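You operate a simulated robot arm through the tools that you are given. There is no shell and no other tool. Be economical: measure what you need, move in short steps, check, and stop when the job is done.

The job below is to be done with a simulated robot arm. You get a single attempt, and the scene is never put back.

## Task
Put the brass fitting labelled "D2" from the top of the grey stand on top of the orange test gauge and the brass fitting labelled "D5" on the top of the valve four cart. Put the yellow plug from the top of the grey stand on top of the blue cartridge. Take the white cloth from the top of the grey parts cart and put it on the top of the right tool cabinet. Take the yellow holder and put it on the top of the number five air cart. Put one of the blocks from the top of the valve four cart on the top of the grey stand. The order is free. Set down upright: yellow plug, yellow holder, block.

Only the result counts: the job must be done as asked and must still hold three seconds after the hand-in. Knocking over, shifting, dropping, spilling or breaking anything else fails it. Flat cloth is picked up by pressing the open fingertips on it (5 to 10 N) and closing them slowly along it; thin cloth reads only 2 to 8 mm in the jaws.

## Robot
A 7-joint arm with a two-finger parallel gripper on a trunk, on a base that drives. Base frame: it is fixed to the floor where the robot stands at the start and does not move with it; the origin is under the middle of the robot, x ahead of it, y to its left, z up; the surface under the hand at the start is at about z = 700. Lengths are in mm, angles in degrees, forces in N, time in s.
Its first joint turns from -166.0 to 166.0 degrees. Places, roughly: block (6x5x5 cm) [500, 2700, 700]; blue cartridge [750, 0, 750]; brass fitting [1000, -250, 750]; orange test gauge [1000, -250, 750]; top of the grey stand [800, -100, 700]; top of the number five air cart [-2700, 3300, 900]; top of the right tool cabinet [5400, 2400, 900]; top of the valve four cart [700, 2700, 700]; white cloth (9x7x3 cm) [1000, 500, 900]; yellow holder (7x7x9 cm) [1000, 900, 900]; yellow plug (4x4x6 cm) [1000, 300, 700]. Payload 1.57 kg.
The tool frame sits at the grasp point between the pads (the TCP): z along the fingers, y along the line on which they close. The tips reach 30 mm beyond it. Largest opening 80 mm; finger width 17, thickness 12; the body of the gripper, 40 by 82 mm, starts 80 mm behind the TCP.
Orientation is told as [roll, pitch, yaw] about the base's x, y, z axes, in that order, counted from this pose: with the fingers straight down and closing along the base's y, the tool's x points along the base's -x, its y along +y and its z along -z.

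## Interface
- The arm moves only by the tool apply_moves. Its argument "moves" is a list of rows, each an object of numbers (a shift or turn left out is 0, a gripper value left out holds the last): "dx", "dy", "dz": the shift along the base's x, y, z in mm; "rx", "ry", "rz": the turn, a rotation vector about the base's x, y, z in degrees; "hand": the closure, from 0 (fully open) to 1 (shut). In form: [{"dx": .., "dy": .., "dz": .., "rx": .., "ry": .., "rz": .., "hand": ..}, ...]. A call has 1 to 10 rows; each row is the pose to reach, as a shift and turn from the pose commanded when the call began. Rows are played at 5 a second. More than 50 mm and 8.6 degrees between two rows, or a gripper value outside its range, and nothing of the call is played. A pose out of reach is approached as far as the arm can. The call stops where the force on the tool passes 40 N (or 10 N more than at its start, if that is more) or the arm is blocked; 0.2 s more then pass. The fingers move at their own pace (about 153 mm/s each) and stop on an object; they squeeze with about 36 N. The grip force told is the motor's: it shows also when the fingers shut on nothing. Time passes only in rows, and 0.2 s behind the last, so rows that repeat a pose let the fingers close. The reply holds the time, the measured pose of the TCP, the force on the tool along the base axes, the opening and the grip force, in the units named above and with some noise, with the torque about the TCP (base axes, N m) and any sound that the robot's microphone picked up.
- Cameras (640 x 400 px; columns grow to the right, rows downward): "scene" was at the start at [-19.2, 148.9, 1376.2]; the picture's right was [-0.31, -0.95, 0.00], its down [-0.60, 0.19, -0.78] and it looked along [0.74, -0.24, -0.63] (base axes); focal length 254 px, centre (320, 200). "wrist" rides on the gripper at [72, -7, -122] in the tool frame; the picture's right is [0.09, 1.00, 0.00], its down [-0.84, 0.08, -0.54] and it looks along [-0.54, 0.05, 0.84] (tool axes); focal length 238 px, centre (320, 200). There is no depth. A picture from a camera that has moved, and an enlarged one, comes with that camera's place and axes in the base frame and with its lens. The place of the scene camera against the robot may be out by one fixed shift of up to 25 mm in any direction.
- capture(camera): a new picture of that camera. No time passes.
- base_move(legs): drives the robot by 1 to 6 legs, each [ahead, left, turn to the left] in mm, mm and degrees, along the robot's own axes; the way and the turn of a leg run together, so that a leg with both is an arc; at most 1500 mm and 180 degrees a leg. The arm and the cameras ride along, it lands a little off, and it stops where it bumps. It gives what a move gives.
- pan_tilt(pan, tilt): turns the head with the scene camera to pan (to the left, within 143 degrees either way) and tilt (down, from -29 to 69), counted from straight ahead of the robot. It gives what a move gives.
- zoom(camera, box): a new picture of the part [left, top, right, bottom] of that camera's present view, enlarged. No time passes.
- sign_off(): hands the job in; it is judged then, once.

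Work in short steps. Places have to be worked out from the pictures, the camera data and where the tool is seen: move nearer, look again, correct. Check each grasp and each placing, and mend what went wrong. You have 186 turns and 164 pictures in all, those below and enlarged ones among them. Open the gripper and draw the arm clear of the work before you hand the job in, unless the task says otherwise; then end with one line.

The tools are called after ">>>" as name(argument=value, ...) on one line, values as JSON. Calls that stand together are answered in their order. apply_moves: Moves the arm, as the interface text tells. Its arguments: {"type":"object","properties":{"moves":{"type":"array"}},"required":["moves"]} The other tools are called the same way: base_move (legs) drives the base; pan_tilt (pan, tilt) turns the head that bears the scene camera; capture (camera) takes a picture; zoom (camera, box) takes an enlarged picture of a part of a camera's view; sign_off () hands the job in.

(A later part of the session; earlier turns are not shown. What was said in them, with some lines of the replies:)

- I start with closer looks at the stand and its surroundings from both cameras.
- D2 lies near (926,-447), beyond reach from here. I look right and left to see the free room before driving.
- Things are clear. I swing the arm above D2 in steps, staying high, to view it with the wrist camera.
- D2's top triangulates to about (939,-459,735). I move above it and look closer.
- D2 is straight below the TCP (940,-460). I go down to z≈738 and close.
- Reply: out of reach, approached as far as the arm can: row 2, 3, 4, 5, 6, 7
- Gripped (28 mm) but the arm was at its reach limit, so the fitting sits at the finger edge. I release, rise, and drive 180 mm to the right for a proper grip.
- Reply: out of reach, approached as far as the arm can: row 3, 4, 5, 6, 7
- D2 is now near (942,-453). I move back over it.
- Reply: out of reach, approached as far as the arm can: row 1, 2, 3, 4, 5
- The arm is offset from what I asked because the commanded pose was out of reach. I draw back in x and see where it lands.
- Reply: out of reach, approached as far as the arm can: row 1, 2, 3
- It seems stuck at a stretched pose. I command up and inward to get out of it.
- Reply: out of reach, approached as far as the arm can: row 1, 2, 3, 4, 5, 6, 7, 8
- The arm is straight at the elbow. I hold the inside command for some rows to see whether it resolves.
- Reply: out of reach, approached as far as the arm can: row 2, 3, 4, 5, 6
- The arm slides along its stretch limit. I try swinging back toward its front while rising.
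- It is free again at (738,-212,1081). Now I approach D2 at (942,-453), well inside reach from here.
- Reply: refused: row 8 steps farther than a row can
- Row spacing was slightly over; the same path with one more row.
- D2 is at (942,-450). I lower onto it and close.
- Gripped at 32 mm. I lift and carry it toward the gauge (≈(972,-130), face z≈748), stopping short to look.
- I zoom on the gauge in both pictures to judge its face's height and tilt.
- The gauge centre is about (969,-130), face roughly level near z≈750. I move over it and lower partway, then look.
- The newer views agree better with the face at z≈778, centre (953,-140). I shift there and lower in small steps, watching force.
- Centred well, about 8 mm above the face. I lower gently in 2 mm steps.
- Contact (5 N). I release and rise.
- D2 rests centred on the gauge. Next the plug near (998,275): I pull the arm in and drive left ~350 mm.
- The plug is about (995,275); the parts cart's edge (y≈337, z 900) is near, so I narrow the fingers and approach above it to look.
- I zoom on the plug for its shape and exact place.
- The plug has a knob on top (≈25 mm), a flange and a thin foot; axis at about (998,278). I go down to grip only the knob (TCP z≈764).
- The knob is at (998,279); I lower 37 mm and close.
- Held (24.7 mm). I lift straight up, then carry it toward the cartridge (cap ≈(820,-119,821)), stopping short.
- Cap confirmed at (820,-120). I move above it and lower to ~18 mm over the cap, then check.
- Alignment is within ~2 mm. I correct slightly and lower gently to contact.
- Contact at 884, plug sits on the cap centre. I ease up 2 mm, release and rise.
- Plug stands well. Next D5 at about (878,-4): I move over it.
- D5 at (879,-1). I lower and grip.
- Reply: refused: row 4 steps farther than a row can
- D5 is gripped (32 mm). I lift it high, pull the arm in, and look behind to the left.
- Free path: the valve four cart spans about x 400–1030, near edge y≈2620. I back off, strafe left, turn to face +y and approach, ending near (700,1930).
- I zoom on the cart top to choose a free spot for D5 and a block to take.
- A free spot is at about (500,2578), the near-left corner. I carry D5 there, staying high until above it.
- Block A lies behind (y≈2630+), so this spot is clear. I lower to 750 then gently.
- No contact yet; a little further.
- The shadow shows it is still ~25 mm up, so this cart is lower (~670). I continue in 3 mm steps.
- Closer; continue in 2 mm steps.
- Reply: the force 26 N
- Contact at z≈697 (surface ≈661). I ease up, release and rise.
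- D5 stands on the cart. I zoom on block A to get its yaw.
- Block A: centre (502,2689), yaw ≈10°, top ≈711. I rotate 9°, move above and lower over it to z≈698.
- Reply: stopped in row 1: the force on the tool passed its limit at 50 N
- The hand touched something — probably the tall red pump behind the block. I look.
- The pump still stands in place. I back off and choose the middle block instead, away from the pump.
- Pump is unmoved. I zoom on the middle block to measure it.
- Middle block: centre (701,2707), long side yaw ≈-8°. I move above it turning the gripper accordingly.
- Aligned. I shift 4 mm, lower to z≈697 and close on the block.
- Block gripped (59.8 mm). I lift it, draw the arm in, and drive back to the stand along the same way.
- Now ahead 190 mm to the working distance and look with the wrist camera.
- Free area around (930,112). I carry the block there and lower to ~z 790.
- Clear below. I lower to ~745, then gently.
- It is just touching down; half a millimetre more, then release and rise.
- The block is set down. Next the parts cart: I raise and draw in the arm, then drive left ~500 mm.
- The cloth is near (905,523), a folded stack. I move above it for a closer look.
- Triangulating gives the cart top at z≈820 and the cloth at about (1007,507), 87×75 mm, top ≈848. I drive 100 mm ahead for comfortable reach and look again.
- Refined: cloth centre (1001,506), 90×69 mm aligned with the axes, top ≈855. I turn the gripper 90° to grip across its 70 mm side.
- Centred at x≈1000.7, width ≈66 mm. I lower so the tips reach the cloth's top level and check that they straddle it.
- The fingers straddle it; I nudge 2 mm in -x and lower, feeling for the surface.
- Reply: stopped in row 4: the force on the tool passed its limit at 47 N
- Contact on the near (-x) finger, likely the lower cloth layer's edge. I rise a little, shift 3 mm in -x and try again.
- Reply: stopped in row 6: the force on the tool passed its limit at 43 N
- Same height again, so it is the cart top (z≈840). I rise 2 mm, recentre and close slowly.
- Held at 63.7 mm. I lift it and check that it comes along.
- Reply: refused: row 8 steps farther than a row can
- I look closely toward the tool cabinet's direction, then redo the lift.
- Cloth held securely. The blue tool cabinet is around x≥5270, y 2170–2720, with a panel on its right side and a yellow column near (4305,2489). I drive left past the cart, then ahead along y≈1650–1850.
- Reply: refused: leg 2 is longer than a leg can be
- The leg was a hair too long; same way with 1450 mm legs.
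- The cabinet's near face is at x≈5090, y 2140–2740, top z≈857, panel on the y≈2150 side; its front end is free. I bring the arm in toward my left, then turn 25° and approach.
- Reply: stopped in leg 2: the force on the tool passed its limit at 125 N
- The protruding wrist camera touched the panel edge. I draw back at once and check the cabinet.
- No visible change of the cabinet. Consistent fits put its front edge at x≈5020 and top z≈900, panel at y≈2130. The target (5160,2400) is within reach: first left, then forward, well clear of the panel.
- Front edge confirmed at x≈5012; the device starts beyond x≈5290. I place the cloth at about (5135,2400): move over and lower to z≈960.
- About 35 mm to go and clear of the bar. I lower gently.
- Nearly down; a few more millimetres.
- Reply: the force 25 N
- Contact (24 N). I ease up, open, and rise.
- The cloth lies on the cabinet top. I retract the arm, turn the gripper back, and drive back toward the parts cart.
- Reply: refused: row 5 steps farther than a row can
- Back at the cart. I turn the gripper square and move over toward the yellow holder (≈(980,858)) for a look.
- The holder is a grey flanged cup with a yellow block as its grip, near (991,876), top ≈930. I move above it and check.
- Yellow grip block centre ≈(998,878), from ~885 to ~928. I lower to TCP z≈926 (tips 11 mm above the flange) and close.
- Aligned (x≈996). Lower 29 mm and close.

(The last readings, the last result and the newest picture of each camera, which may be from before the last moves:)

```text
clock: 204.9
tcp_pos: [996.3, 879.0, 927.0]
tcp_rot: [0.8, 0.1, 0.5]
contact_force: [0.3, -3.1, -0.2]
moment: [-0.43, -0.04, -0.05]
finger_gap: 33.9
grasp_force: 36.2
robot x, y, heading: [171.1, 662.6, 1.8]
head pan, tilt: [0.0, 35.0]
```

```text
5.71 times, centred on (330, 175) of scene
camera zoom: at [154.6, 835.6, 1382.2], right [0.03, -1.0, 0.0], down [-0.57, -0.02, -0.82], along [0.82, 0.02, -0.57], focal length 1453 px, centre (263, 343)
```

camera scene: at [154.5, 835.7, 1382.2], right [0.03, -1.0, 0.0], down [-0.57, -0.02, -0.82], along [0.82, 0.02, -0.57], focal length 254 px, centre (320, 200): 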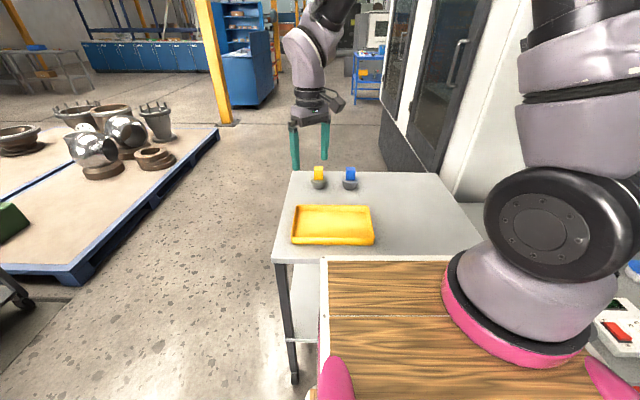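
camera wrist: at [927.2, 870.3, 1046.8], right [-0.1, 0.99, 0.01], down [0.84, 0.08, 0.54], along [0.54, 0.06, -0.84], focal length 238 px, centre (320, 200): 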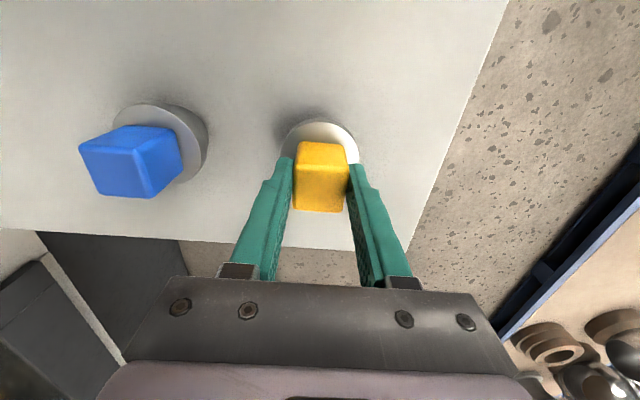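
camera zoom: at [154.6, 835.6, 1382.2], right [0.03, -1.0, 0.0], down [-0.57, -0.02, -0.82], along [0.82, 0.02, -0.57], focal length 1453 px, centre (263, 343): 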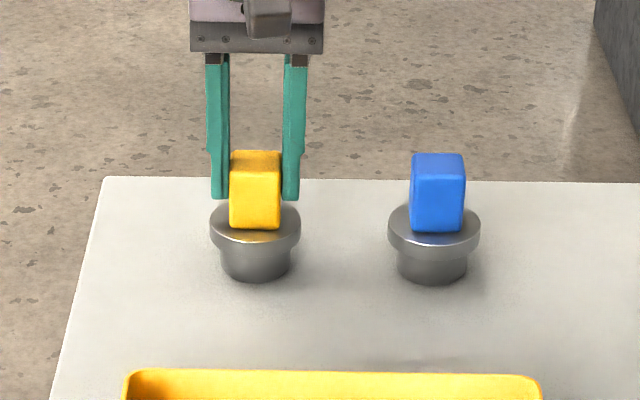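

Gripped (33.9 mm). I lift, retract, and look toward the air cart.

>>> apply_moves(moves=[{"dz": 40}, {"dz": 85}, {"dz": 130}, {"dx": -20, "dz": 170}, {"dx": -60, "dy": -10, "dz": 190}, {"dx": -100, "dy": -30, "dz": 200}, {"dx": -140, "dy": -55, "dz": 205}, {"dx": -180, "dy": -80, "dz": 205}])

>>> capture(camera="wrist")

>>> pan_tilt(pan=135, tilt=18)

>>> capture(camera="scene")

```text
clock: 206.7
tcp_pos: [815.4, 797.8, 1127.1]
tcp_rot: [0.7, 0.2, 0.4]
contact_force: [1.2, 1.2, -10.1]
moment: [-0.04, 0.03, 0.02]
finger_gap: 33.6
grasp_force: 35.8
robot x, y, heading: [173.6, 661.3, 1.8]
head pan, tilt: [0.0, 35.0]
```

```text
54 pictures are left
camera wrist: at [745.0, 788.4, 1248.7], right [-0.1, 0.99, 0.01], down [0.84, 0.08, 0.54], along [0.54, 0.06, -0.84], focal length 238 px, centre (320, 200)
```

wrist: 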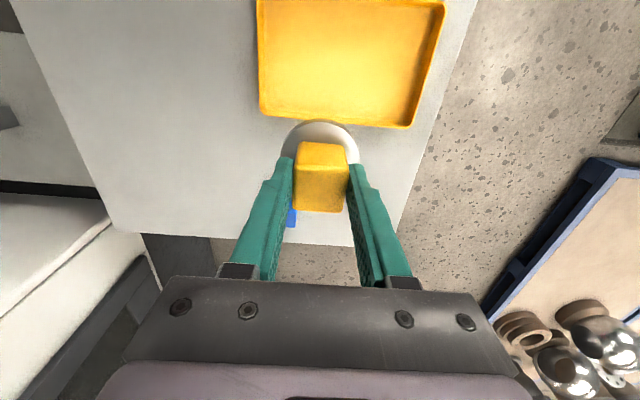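

```text
clock: 208.9
tcp_pos: [816.1, 796.8, 1128.0]
tcp_rot: [0.7, 0.1, 0.3]
contact_force: [-0.3, 0.0, -8.8]
moment: [-0.02, 0.05, 0.03]
finger_gap: 33.8
grasp_force: 35.8
robot x, y, heading: [172.4, 662.7, 1.6]
head pan, tilt: [135.0, 18.0]
```

```text
53 pictures are left
camera scene: at [-1.0, 897.3, 1409.3], right [0.69, 0.73, 0.0], down [0.22, -0.21, -0.95], along [-0.69, 0.65, -0.31], focal length 254 px, centre (320, 200)
```

scene: 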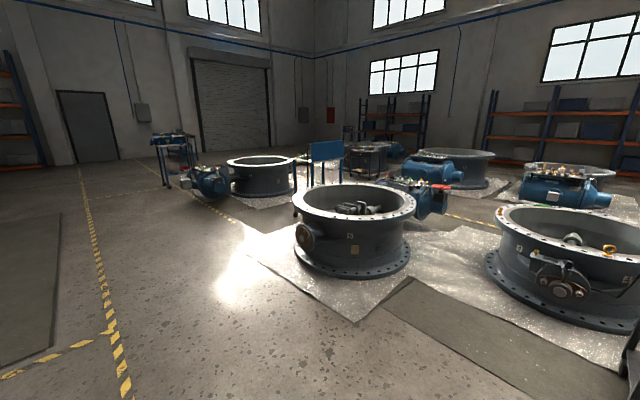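

Air cart should be at about pixel (312,156): the blue-panelled cart behind the front valve. I zoom.

>>> zoom(camera="scene", box=[230, 110, 430, 250])

```text
2.86 times, centred on (330, 180) of scene
camera zoom: at [-1.0, 897.3, 1409.3], right [0.69, 0.73, 0.0], down [0.22, -0.21, -0.95], along [-0.69, 0.65, -0.31], focal length 726 px, centre (291, 257)
```

zoom: 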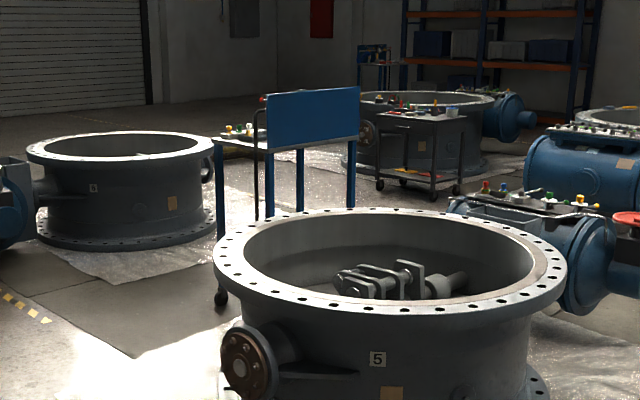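

The cart's blue panel faces this way, so I must see it from its open side. I drive left, turn to face +y and strafe to about x=-2500, y=1470, then look.

>>> base_move(legs=[[0, 800, 0], [0, 0, 88.4], [0, 1450, 0], [0, 1200, 0]])

>>> pan_tilt(pan=10, tilt=22)

>>> capture(camera="scene")

```text
clock: 229.3
tcp_pos: [-2555.5, 2160.5, 1128.3]
tcp_rot: [0.7, 0.2, 86.8]
contact_force: [0.1, -0.3, -8.1]
moment: [-0.03, -0.01, 0.0]
finger_gap: 33.9
grasp_force: 35.9
robot x, y, heading: [-2459.3, 1516.6, 88.0]
head pan, tilt: [135.0, 18.0]
```

```text
clock: 231.3
tcp_pos: [-2557.0, 2160.1, 1127.8]
tcp_rot: [0.7, 0.2, 86.8]
contact_force: [0.1, 0.0, -8.3]
moment: [-0.01, 0.0, -0.02]
finger_gap: 33.8
grasp_force: 36.3
robot x, y, heading: [-2461.8, 1514.0, 87.9]
head pan, tilt: [10.0, 22.0]
```

```text
51 pictures are left
camera scene: at [-2668.9, 1495.0, 1402.8], right [0.99, 0.14, 0.0], down [0.05, -0.37, -0.93], along [-0.13, 0.92, -0.37], focal length 254 px, centre (320, 200)
```

scene: 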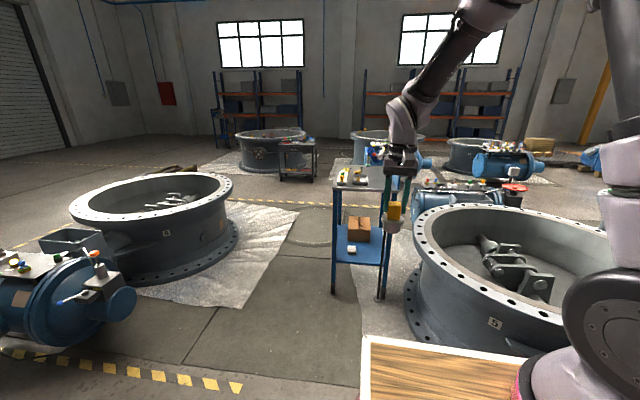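

I see the cart's open side now. Zoom on it.

>>> zoom(camera="scene", box=[310, 130, 450, 310])

```text
2.22 times, centred on (380, 220) of scene
camera zoom: at [-2668.9, 1495.0, 1402.8], right [0.99, 0.14, 0.0], down [0.05, -0.37, -0.93], along [-0.13, 0.92, -0.37], focal length 565 px, centre (187, 156)
```

zoom: 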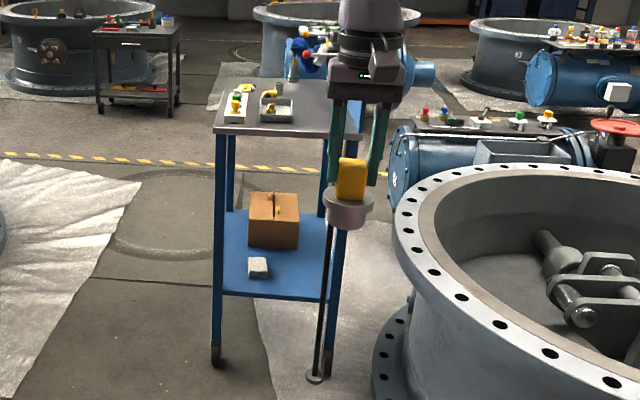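

Cart top ≈ x -2800…-2400, y 3040…3630, z≈870; its right part seems free. Valve 5's rim reaches x≈-2325, so I stay left: strafe left 320, then ahead 780.

>>> base_move(legs=[[0, 318, 0], [780, 0, 0]])

>>> pan_tilt(pan=0, tilt=35)

>>> capture(camera="scene")

>>> capture(camera="wrist")

```text
clock: 237.2
tcp_pos: [-2847.3, 2938.9, 1128.8]
tcp_rot: [0.6, 0.2, 86.7]
contact_force: [0.7, -0.4, -8.8]
moment: [-0.02, 0.02, 0.01]
finger_gap: 33.7
grasp_force: 36.2
robot x, y, heading: [-2752.7, 2287.7, 87.9]
head pan, tilt: [10.0, 22.0]
```

```text
clock: 237.9
tcp_pos: [-2846.9, 2938.8, 1128.3]
tcp_rot: [0.7, 0.2, 86.8]
contact_force: [-0.1, -0.8, -9.2]
moment: [-0.02, 0.02, 0.02]
finger_gap: 33.7
grasp_force: 35.8
robot x, y, heading: [-2750.5, 2288.8, 88.0]
head pan, tilt: [0.0, 35.0]
```

```text
49 pictures are left
camera scene: at [-2944.7, 2269.9, 1382.2], right [1.0, -0.04, 0.0], down [-0.02, -0.57, -0.82], along [0.03, 0.82, -0.57], focal length 254 px, centre (320, 200)
```

scene: 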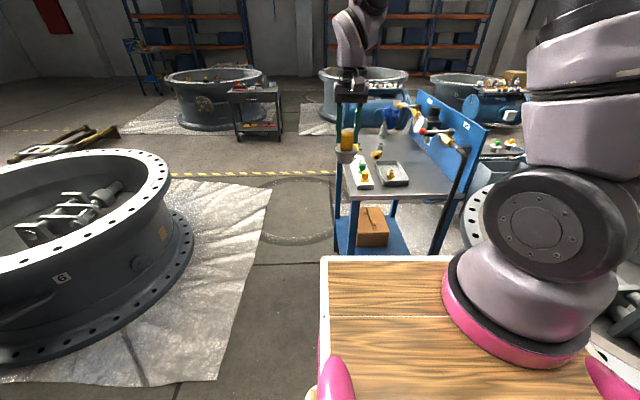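

```text
48 pictures are left
camera wrist: at [-2842.6, 2867.0, 1248.9], right [-1.0, -0.04, 0.01], down [-0.02, 0.84, 0.54], along [-0.03, 0.54, -0.84], focal length 238 px, centre (320, 200)
```

wrist: 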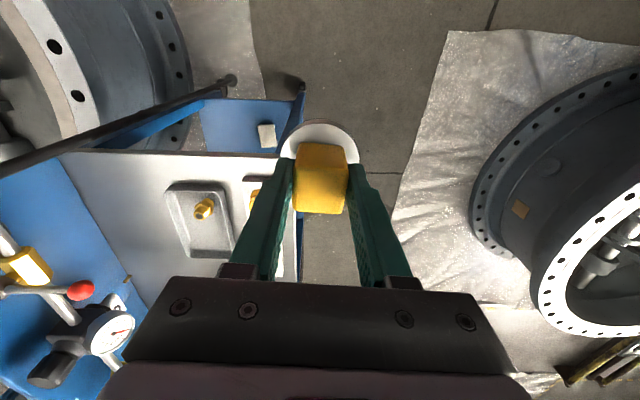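

>>> zoom(camera="scene", box=[330, 80, 500, 220])

>>> zoom(camera="wrist", box=[0, 70, 320, 290])

```text
2.86 times, centred on (415, 150) of scene
camera zoom: at [-2944.7, 2269.9, 1382.2], right [1.0, -0.04, 0.0], down [-0.02, -0.57, -0.82], along [0.03, 0.82, -0.57], focal length 726 px, centre (49, 343)
```

zoom: 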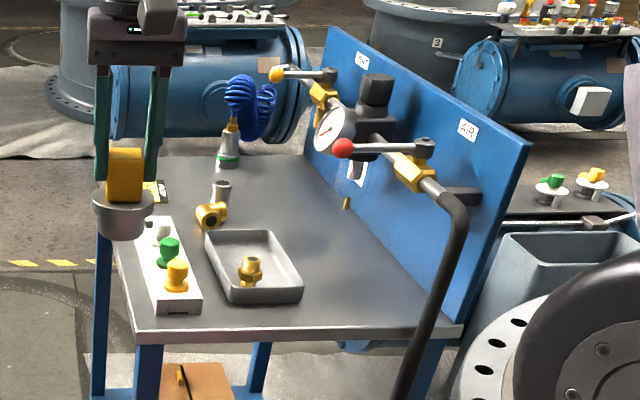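

```text
1.82 times, centred on (160, 180) of wrist
camera zoom: at [-2842.6, 2867.0, 1248.9], right [-1.0, -0.04, 0.01], down [-0.02, 0.84, 0.54], along [-0.03, 0.54, -0.84], focal length 433 px, centre (611, 236)
```

zoom: 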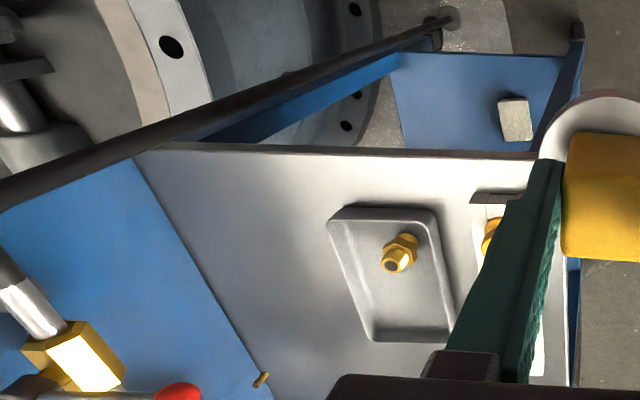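

The right strip is overhung by the air valve's lever and gauge (≈(-2545,3141,1055)), so it's unsafe there. The rear-left part around (-2660,3490) looks open. I drive 200 mm ahead and look from above with the wrist camera.

>>> base_move(legs=[[200, 0, 0]])

>>> apply_moves(moves=[{"dx": 20, "dy": 30, "dz": 10}, {"dx": 50, "dy": 60, "dz": 20}, {"dx": 80, "dy": 95, "dz": 25}, {"dx": 110, "dy": 130, "dz": 30}, {"dx": 140, "dy": 165, "dz": 30}, {"dx": 160, "dy": 200, "dz": 30}])

>>> capture(camera="wrist")

>>> zoom(camera="scene", box=[330, 80, 500, 220])

```text
clock: 239.5
tcp_pos: [-2840.3, 3141.4, 1127.8]
tcp_rot: [0.7, 0.2, 86.6]
contact_force: [-0.3, 0.2, -9.1]
moment: [-0.04, -0.03, 0.02]
finger_gap: 33.7
grasp_force: 35.7
robot x, y, heading: [-2745.5, 2488.2, 88.0]
head pan, tilt: [0.0, 35.0]
```

```text
clock: 240.9
tcp_pos: [-2677.6, 3340.3, 1157.4]
tcp_rot: [0.8, 0.2, 86.6]
contact_force: [-0.7, -1.1, -7.9]
moment: [-0.01, -0.05, 0.05]
finger_gap: 33.8
grasp_force: 35.6
robot x, y, heading: [-2749.8, 2486.7, 88.0]
head pan, tilt: [0.0, 35.0]
```

```text
45 pictures are left
camera wrist: at [-2672.2, 3268.3, 1279.0], right [-1.0, -0.03, 0.01], down [-0.02, 0.84, 0.54], along [-0.03, 0.54, -0.84], focal length 238 px, centre (320, 200)
```

wrist: 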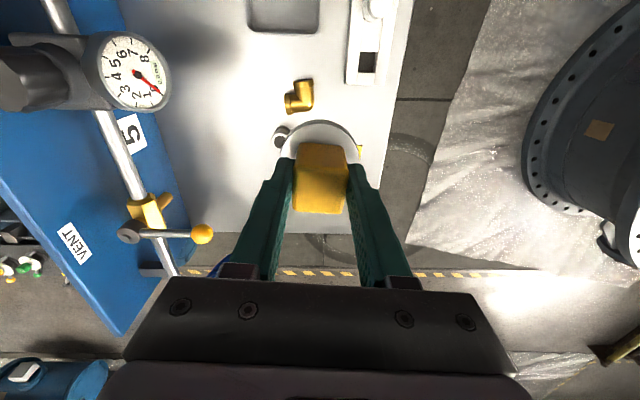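

```text
2.86 times, centred on (415, 150) of scene
camera zoom: at [-2937.4, 2471.1, 1382.2], right [1.0, -0.04, 0.0], down [-0.02, -0.57, -0.82], along [0.03, 0.82, -0.57], focal length 726 px, centre (49, 343)
```

zoom: 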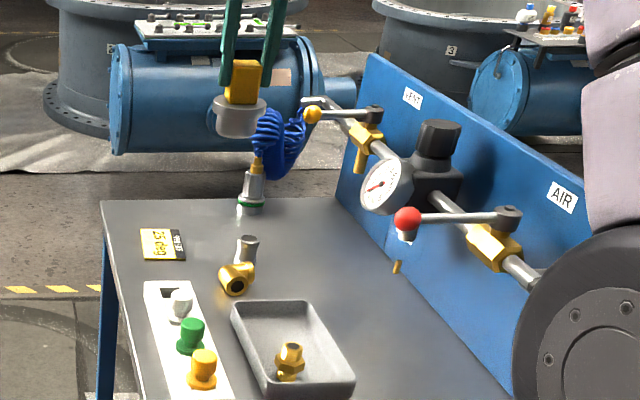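

A good open spot is about (-2640,3490): clear of the elbow, tube, card and nozzle, and not overhung. I drive 70 mm ahead and move there, staying high.

>>> base_move(legs=[[70, 0, 0]])

>>> apply_moves(moves=[{"dx": 12, "dy": 25, "dz": -10}, {"dx": 24, "dy": 50, "dz": -20}, {"dx": 36, "dy": 75, "dz": -40}])

>>> capture(camera="wrist")

>>> zoom(camera="scene", box=[330, 80, 500, 220])

```text
clock: 242.0
tcp_pos: [-2676.5, 3411.9, 1157.2]
tcp_rot: [0.7, 0.2, 86.6]
contact_force: [0.1, 1.2, -8.8]
moment: [-0.02, 0.0, 0.02]
finger_gap: 33.7
grasp_force: 35.9
robot x, y, heading: [-2744.9, 2561.5, 87.9]
head pan, tilt: [0.0, 35.0]
```

```text
clock: 242.8
tcp_pos: [-2639.6, 3489.3, 1119.2]
tcp_rot: [0.6, 0.0, 86.7]
contact_force: [-0.5, 0.4, -8.0]
moment: [0.01, 0.0, -0.03]
finger_gap: 33.8
grasp_force: 36.2
robot x, y, heading: [-2743.9, 2565.3, 87.9]
head pan, tilt: [0.0, 35.0]
```

```text
43 pictures are left
camera wrist: at [-2633.8, 3416.9, 1240.4], right [-1.0, -0.03, 0.01], down [-0.02, 0.84, 0.54], along [-0.03, 0.54, -0.84], focal length 238 px, centre (320, 200)
```

wrist: 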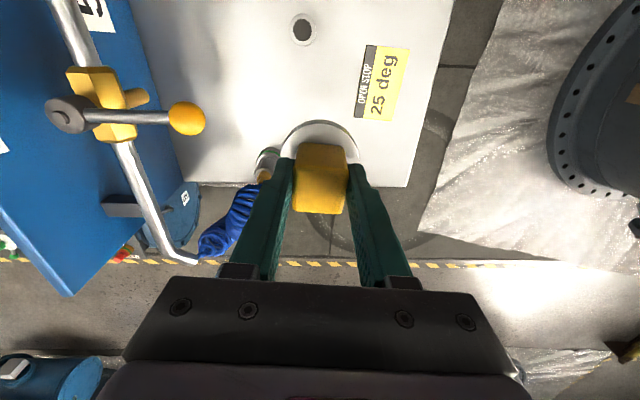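

```text
2.86 times, centred on (415, 150) of scene
camera zoom: at [-2934.7, 2542.8, 1382.2], right [1.0, -0.04, 0.0], down [-0.02, -0.57, -0.82], along [0.03, 0.82, -0.57], focal length 726 px, centre (49, 343)
```

zoom: 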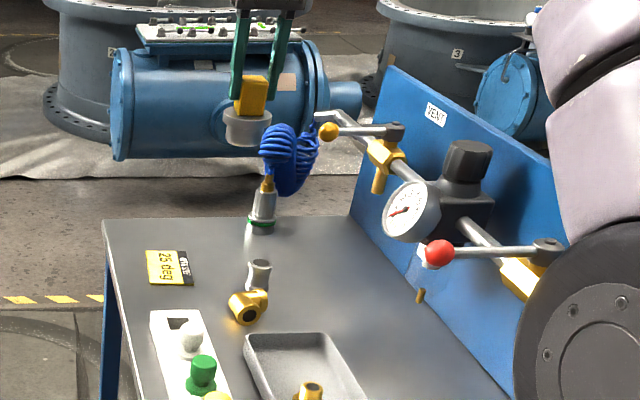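

All clear around (-2640,3489). I lower to ~z 985 and check.

>>> apply_moves(moves=[{"dz": -40}, {"dz": -80}, {"dz": -115}, {"dz": -134}])

>>> zoom(camera="scene", box=[350, 100, 470, 200])

>>> capture(camera="wrist")

```text
clock: 243.8
tcp_pos: [-2637.5, 3485.8, 985.0]
tcp_rot: [0.8, 0.2, 86.7]
contact_force: [-0.5, -0.5, -8.0]
moment: [-0.03, 0.0, 0.01]
finger_gap: 33.6
grasp_force: 35.5
robot x, y, heading: [-2740.7, 2560.2, 88.0]
head pan, tilt: [0.0, 35.0]
```

```text
4.00 times, centred on (410, 150) of scene
camera zoom: at [-2934.5, 2543.2, 1382.2], right [1.0, -0.04, 0.0], down [-0.02, -0.57, -0.82], along [0.03, 0.82, -0.57], focal length 1017 px, centre (-40, 400)
```

zoom: 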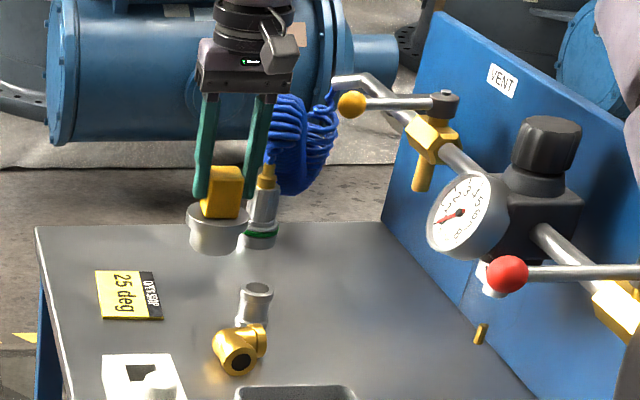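

```text
40 pictures are left
camera wrist: at [-2633.9, 3414.8, 1106.1], right [-1.0, -0.03, 0.01], down [-0.02, 0.84, 0.54], along [-0.03, 0.54, -0.84], focal length 238 px, centre (320, 200)
```

wrist: 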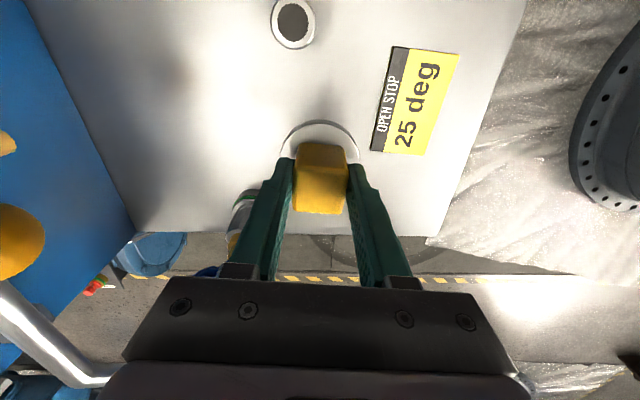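

Clear. I lower in small steps to contact.

>>> apply_moves(moves=[{"dz": -8}, {"dz": -14}, {"dz": -18}, {"dz": -21}, {"dz": -24}])

```text
clock: 245.0
tcp_pos: [-2638.2, 3487.1, 960.4]
tcp_rot: [0.8, 0.2, 86.6]
contact_force: [-0.5, -0.5, -8.0]
moment: [-0.02, 0.01, 0.02]
finger_gap: 33.6
grasp_force: 36.1
robot x, y, heading: [-2741.4, 2560.7, 87.7]
head pan, tilt: [0.0, 35.0]
```

>>> apply_moves(moves=[{"dz": -2}, {"dz": -4}, {"dz": -6}, {"dz": -8}])

>>> zoom(camera="scene", box=[350, 110, 430, 190])

```text
clock: 246.0
tcp_pos: [-2637.8, 3488.4, 952.2]
tcp_rot: [0.6, 0.2, 86.6]
contact_force: [-0.2, -0.7, -8.7]
moment: [-0.03, 0.0, 0.01]
finger_gap: 33.8
grasp_force: 35.7
robot x, y, heading: [-2744.1, 2562.4, 87.9]
head pan, tilt: [0.0, 35.0]
```

```text
5.00 times, centred on (390, 150) of scene
camera zoom: at [-2934.5, 2543.4, 1382.2], right [1.0, -0.04, 0.0], down [-0.02, -0.57, -0.82], along [0.03, 0.82, -0.57], focal length 1271 px, centre (-30, 450)
```

zoom: 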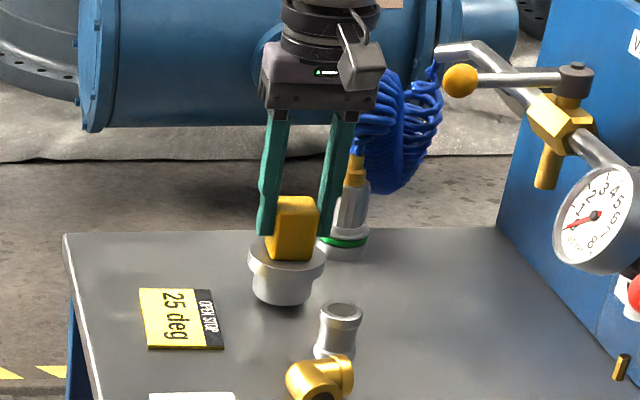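

Still free; continue in 2 mm steps.

>>> apply_moves(moves=[{"dz": -2}, {"dz": -4}, {"dz": -6}, {"dz": -8}])

```text
clock: 247.0
tcp_pos: [-2638.7, 3486.8, 946.8]
tcp_rot: [0.7, 0.0, 86.5]
contact_force: [1.7, -7.8, 16.1]
moment: [-0.67, -0.57, -0.15]
finger_gap: 33.8
grasp_force: 36.0
robot x, y, heading: [-2741.5, 2562.0, 88.2]
head pan, tilt: [0.0, 35.0]
```

Contact at z≈947. I ease up 2 mm, open, and rise straight.

>>> apply_moves(moves=[{"dz": 2}, {"dz": 2, "hand": 0.2}, {"dz": 2, "hand": 0.2}, {"dz": 20, "hand": 0.2}, {"dz": 60, "hand": 0.2}, {"dz": 105, "hand": 0.2}, {"dz": 150, "hand": 0.2}, {"dz": 190, "hand": 0.2}])

>>> zoom(camera="scene", box=[350, 110, 430, 190])

>>> capture(camera="wrist")

```text
clock: 248.8
tcp_pos: [-2639.0, 3488.0, 1133.6]
tcp_rot: [0.7, 0.3, 86.6]
contact_force: [0.3, -0.2, -0.6]
moment: [-0.03, -0.02, 0.02]
finger_gap: 63.9
grasp_force: 0.1
robot x, y, heading: [-2745.2, 2558.7, 87.9]
head pan, tilt: [0.0, 35.0]
```

```text
5.00 times, centred on (390, 150) of scene
camera zoom: at [-2934.5, 2543.5, 1382.2], right [1.0, -0.04, 0.0], down [-0.02, -0.57, -0.82], along [0.03, 0.82, -0.57], focal length 1271 px, centre (-30, 450)
```

zoom: 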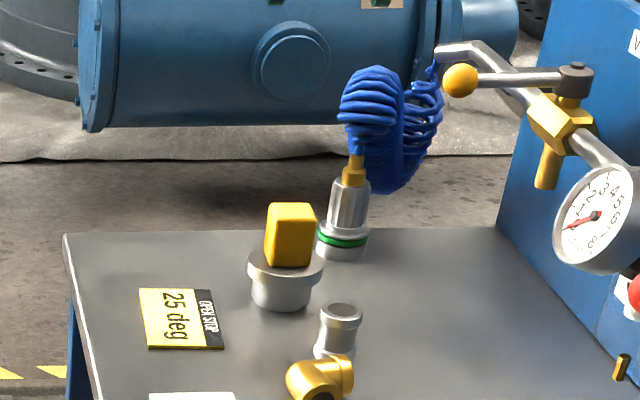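

```text
37 pictures are left
camera wrist: at [-2634.3, 3416.9, 1254.3], right [-1.0, -0.03, 0.01], down [-0.02, 0.84, 0.54], along [-0.03, 0.54, -0.84], focal length 238 px, centre (320, 200)
```

wrist: 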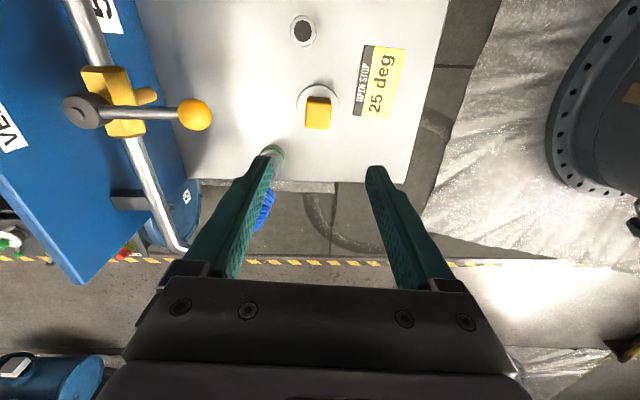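

The holder stands upright on the air cart; all six placings are done. I draw the arm clear, open it, and back the base away.

>>> apply_moves(moves=[{"dx": -10, "dy": -40, "dz": 20}, {"dx": -20, "dy": -85, "dz": 25}, {"dx": -30, "dy": -130, "dz": 25}, {"dx": -40, "dy": -175, "dz": 25}, {"dx": -50, "dy": -220, "dz": 25}, {"dx": -60, "dy": -260, "dz": 25}])

>>> base_move(legs=[[-400, 0, 0]])

>>> apply_moves(moves=[{"hand": 0}, {"hand": 0}])

>>> capture(camera="scene")

```text
clock: 250.2
tcp_pos: [-2699.7, 3227.5, 1156.2]
tcp_rot: [0.7, 0.2, 86.7]
contact_force: [-0.3, 0.3, -0.6]
moment: [-0.1, -0.03, -0.02]
finger_gap: 64.2
grasp_force: 0.1
robot x, y, heading: [-2740.4, 2564.9, 87.8]
head pan, tilt: [0.0, 35.0]
```

```text
clock: 252.6
tcp_pos: [-2716.8, 2829.3, 1158.7]
tcp_rot: [0.7, 0.2, 86.9]
contact_force: [-0.6, 0.4, 0.5]
moment: [-0.03, 0.02, 0.0]
finger_gap: 64.0
grasp_force: 0.1
robot x, y, heading: [-2756.8, 2165.9, 88.4]
head pan, tilt: [0.0, 35.0]
```

```text
clock: 253.2
tcp_pos: [-2716.8, 2828.0, 1158.4]
tcp_rot: [0.7, 0.3, 86.9]
contact_force: [0.0, 0.1, -0.1]
moment: [-0.01, 0.02, 0.02]
finger_gap: 80.0
grasp_force: 0.0
robot x, y, heading: [-2756.6, 2166.0, 88.0]
head pan, tilt: [0.0, 35.0]
```

```text
36 pictures are left
camera scene: at [-2948.6, 2144.4, 1382.2], right [1.0, -0.03, 0.0], down [-0.02, -0.57, -0.82], along [0.03, 0.82, -0.57], focal length 254 px, centre (320, 200)
```

scene: 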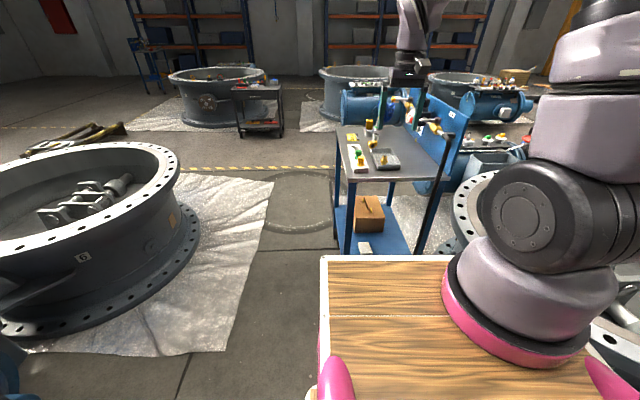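

The arm is clear and the gripper open; everything is placed as asked. I hand the job in.

>>> sign_off()

```text
The job is handed in.
```

I handed the job in with all six items placed as asked; the last view of each showed it where it belongs, with the plug, holder and block upright. On the way the hand bumped the red pump on the valve four cart and the panel of the right tool cabinet, and in the pictures afterwards neither had visibly moved.
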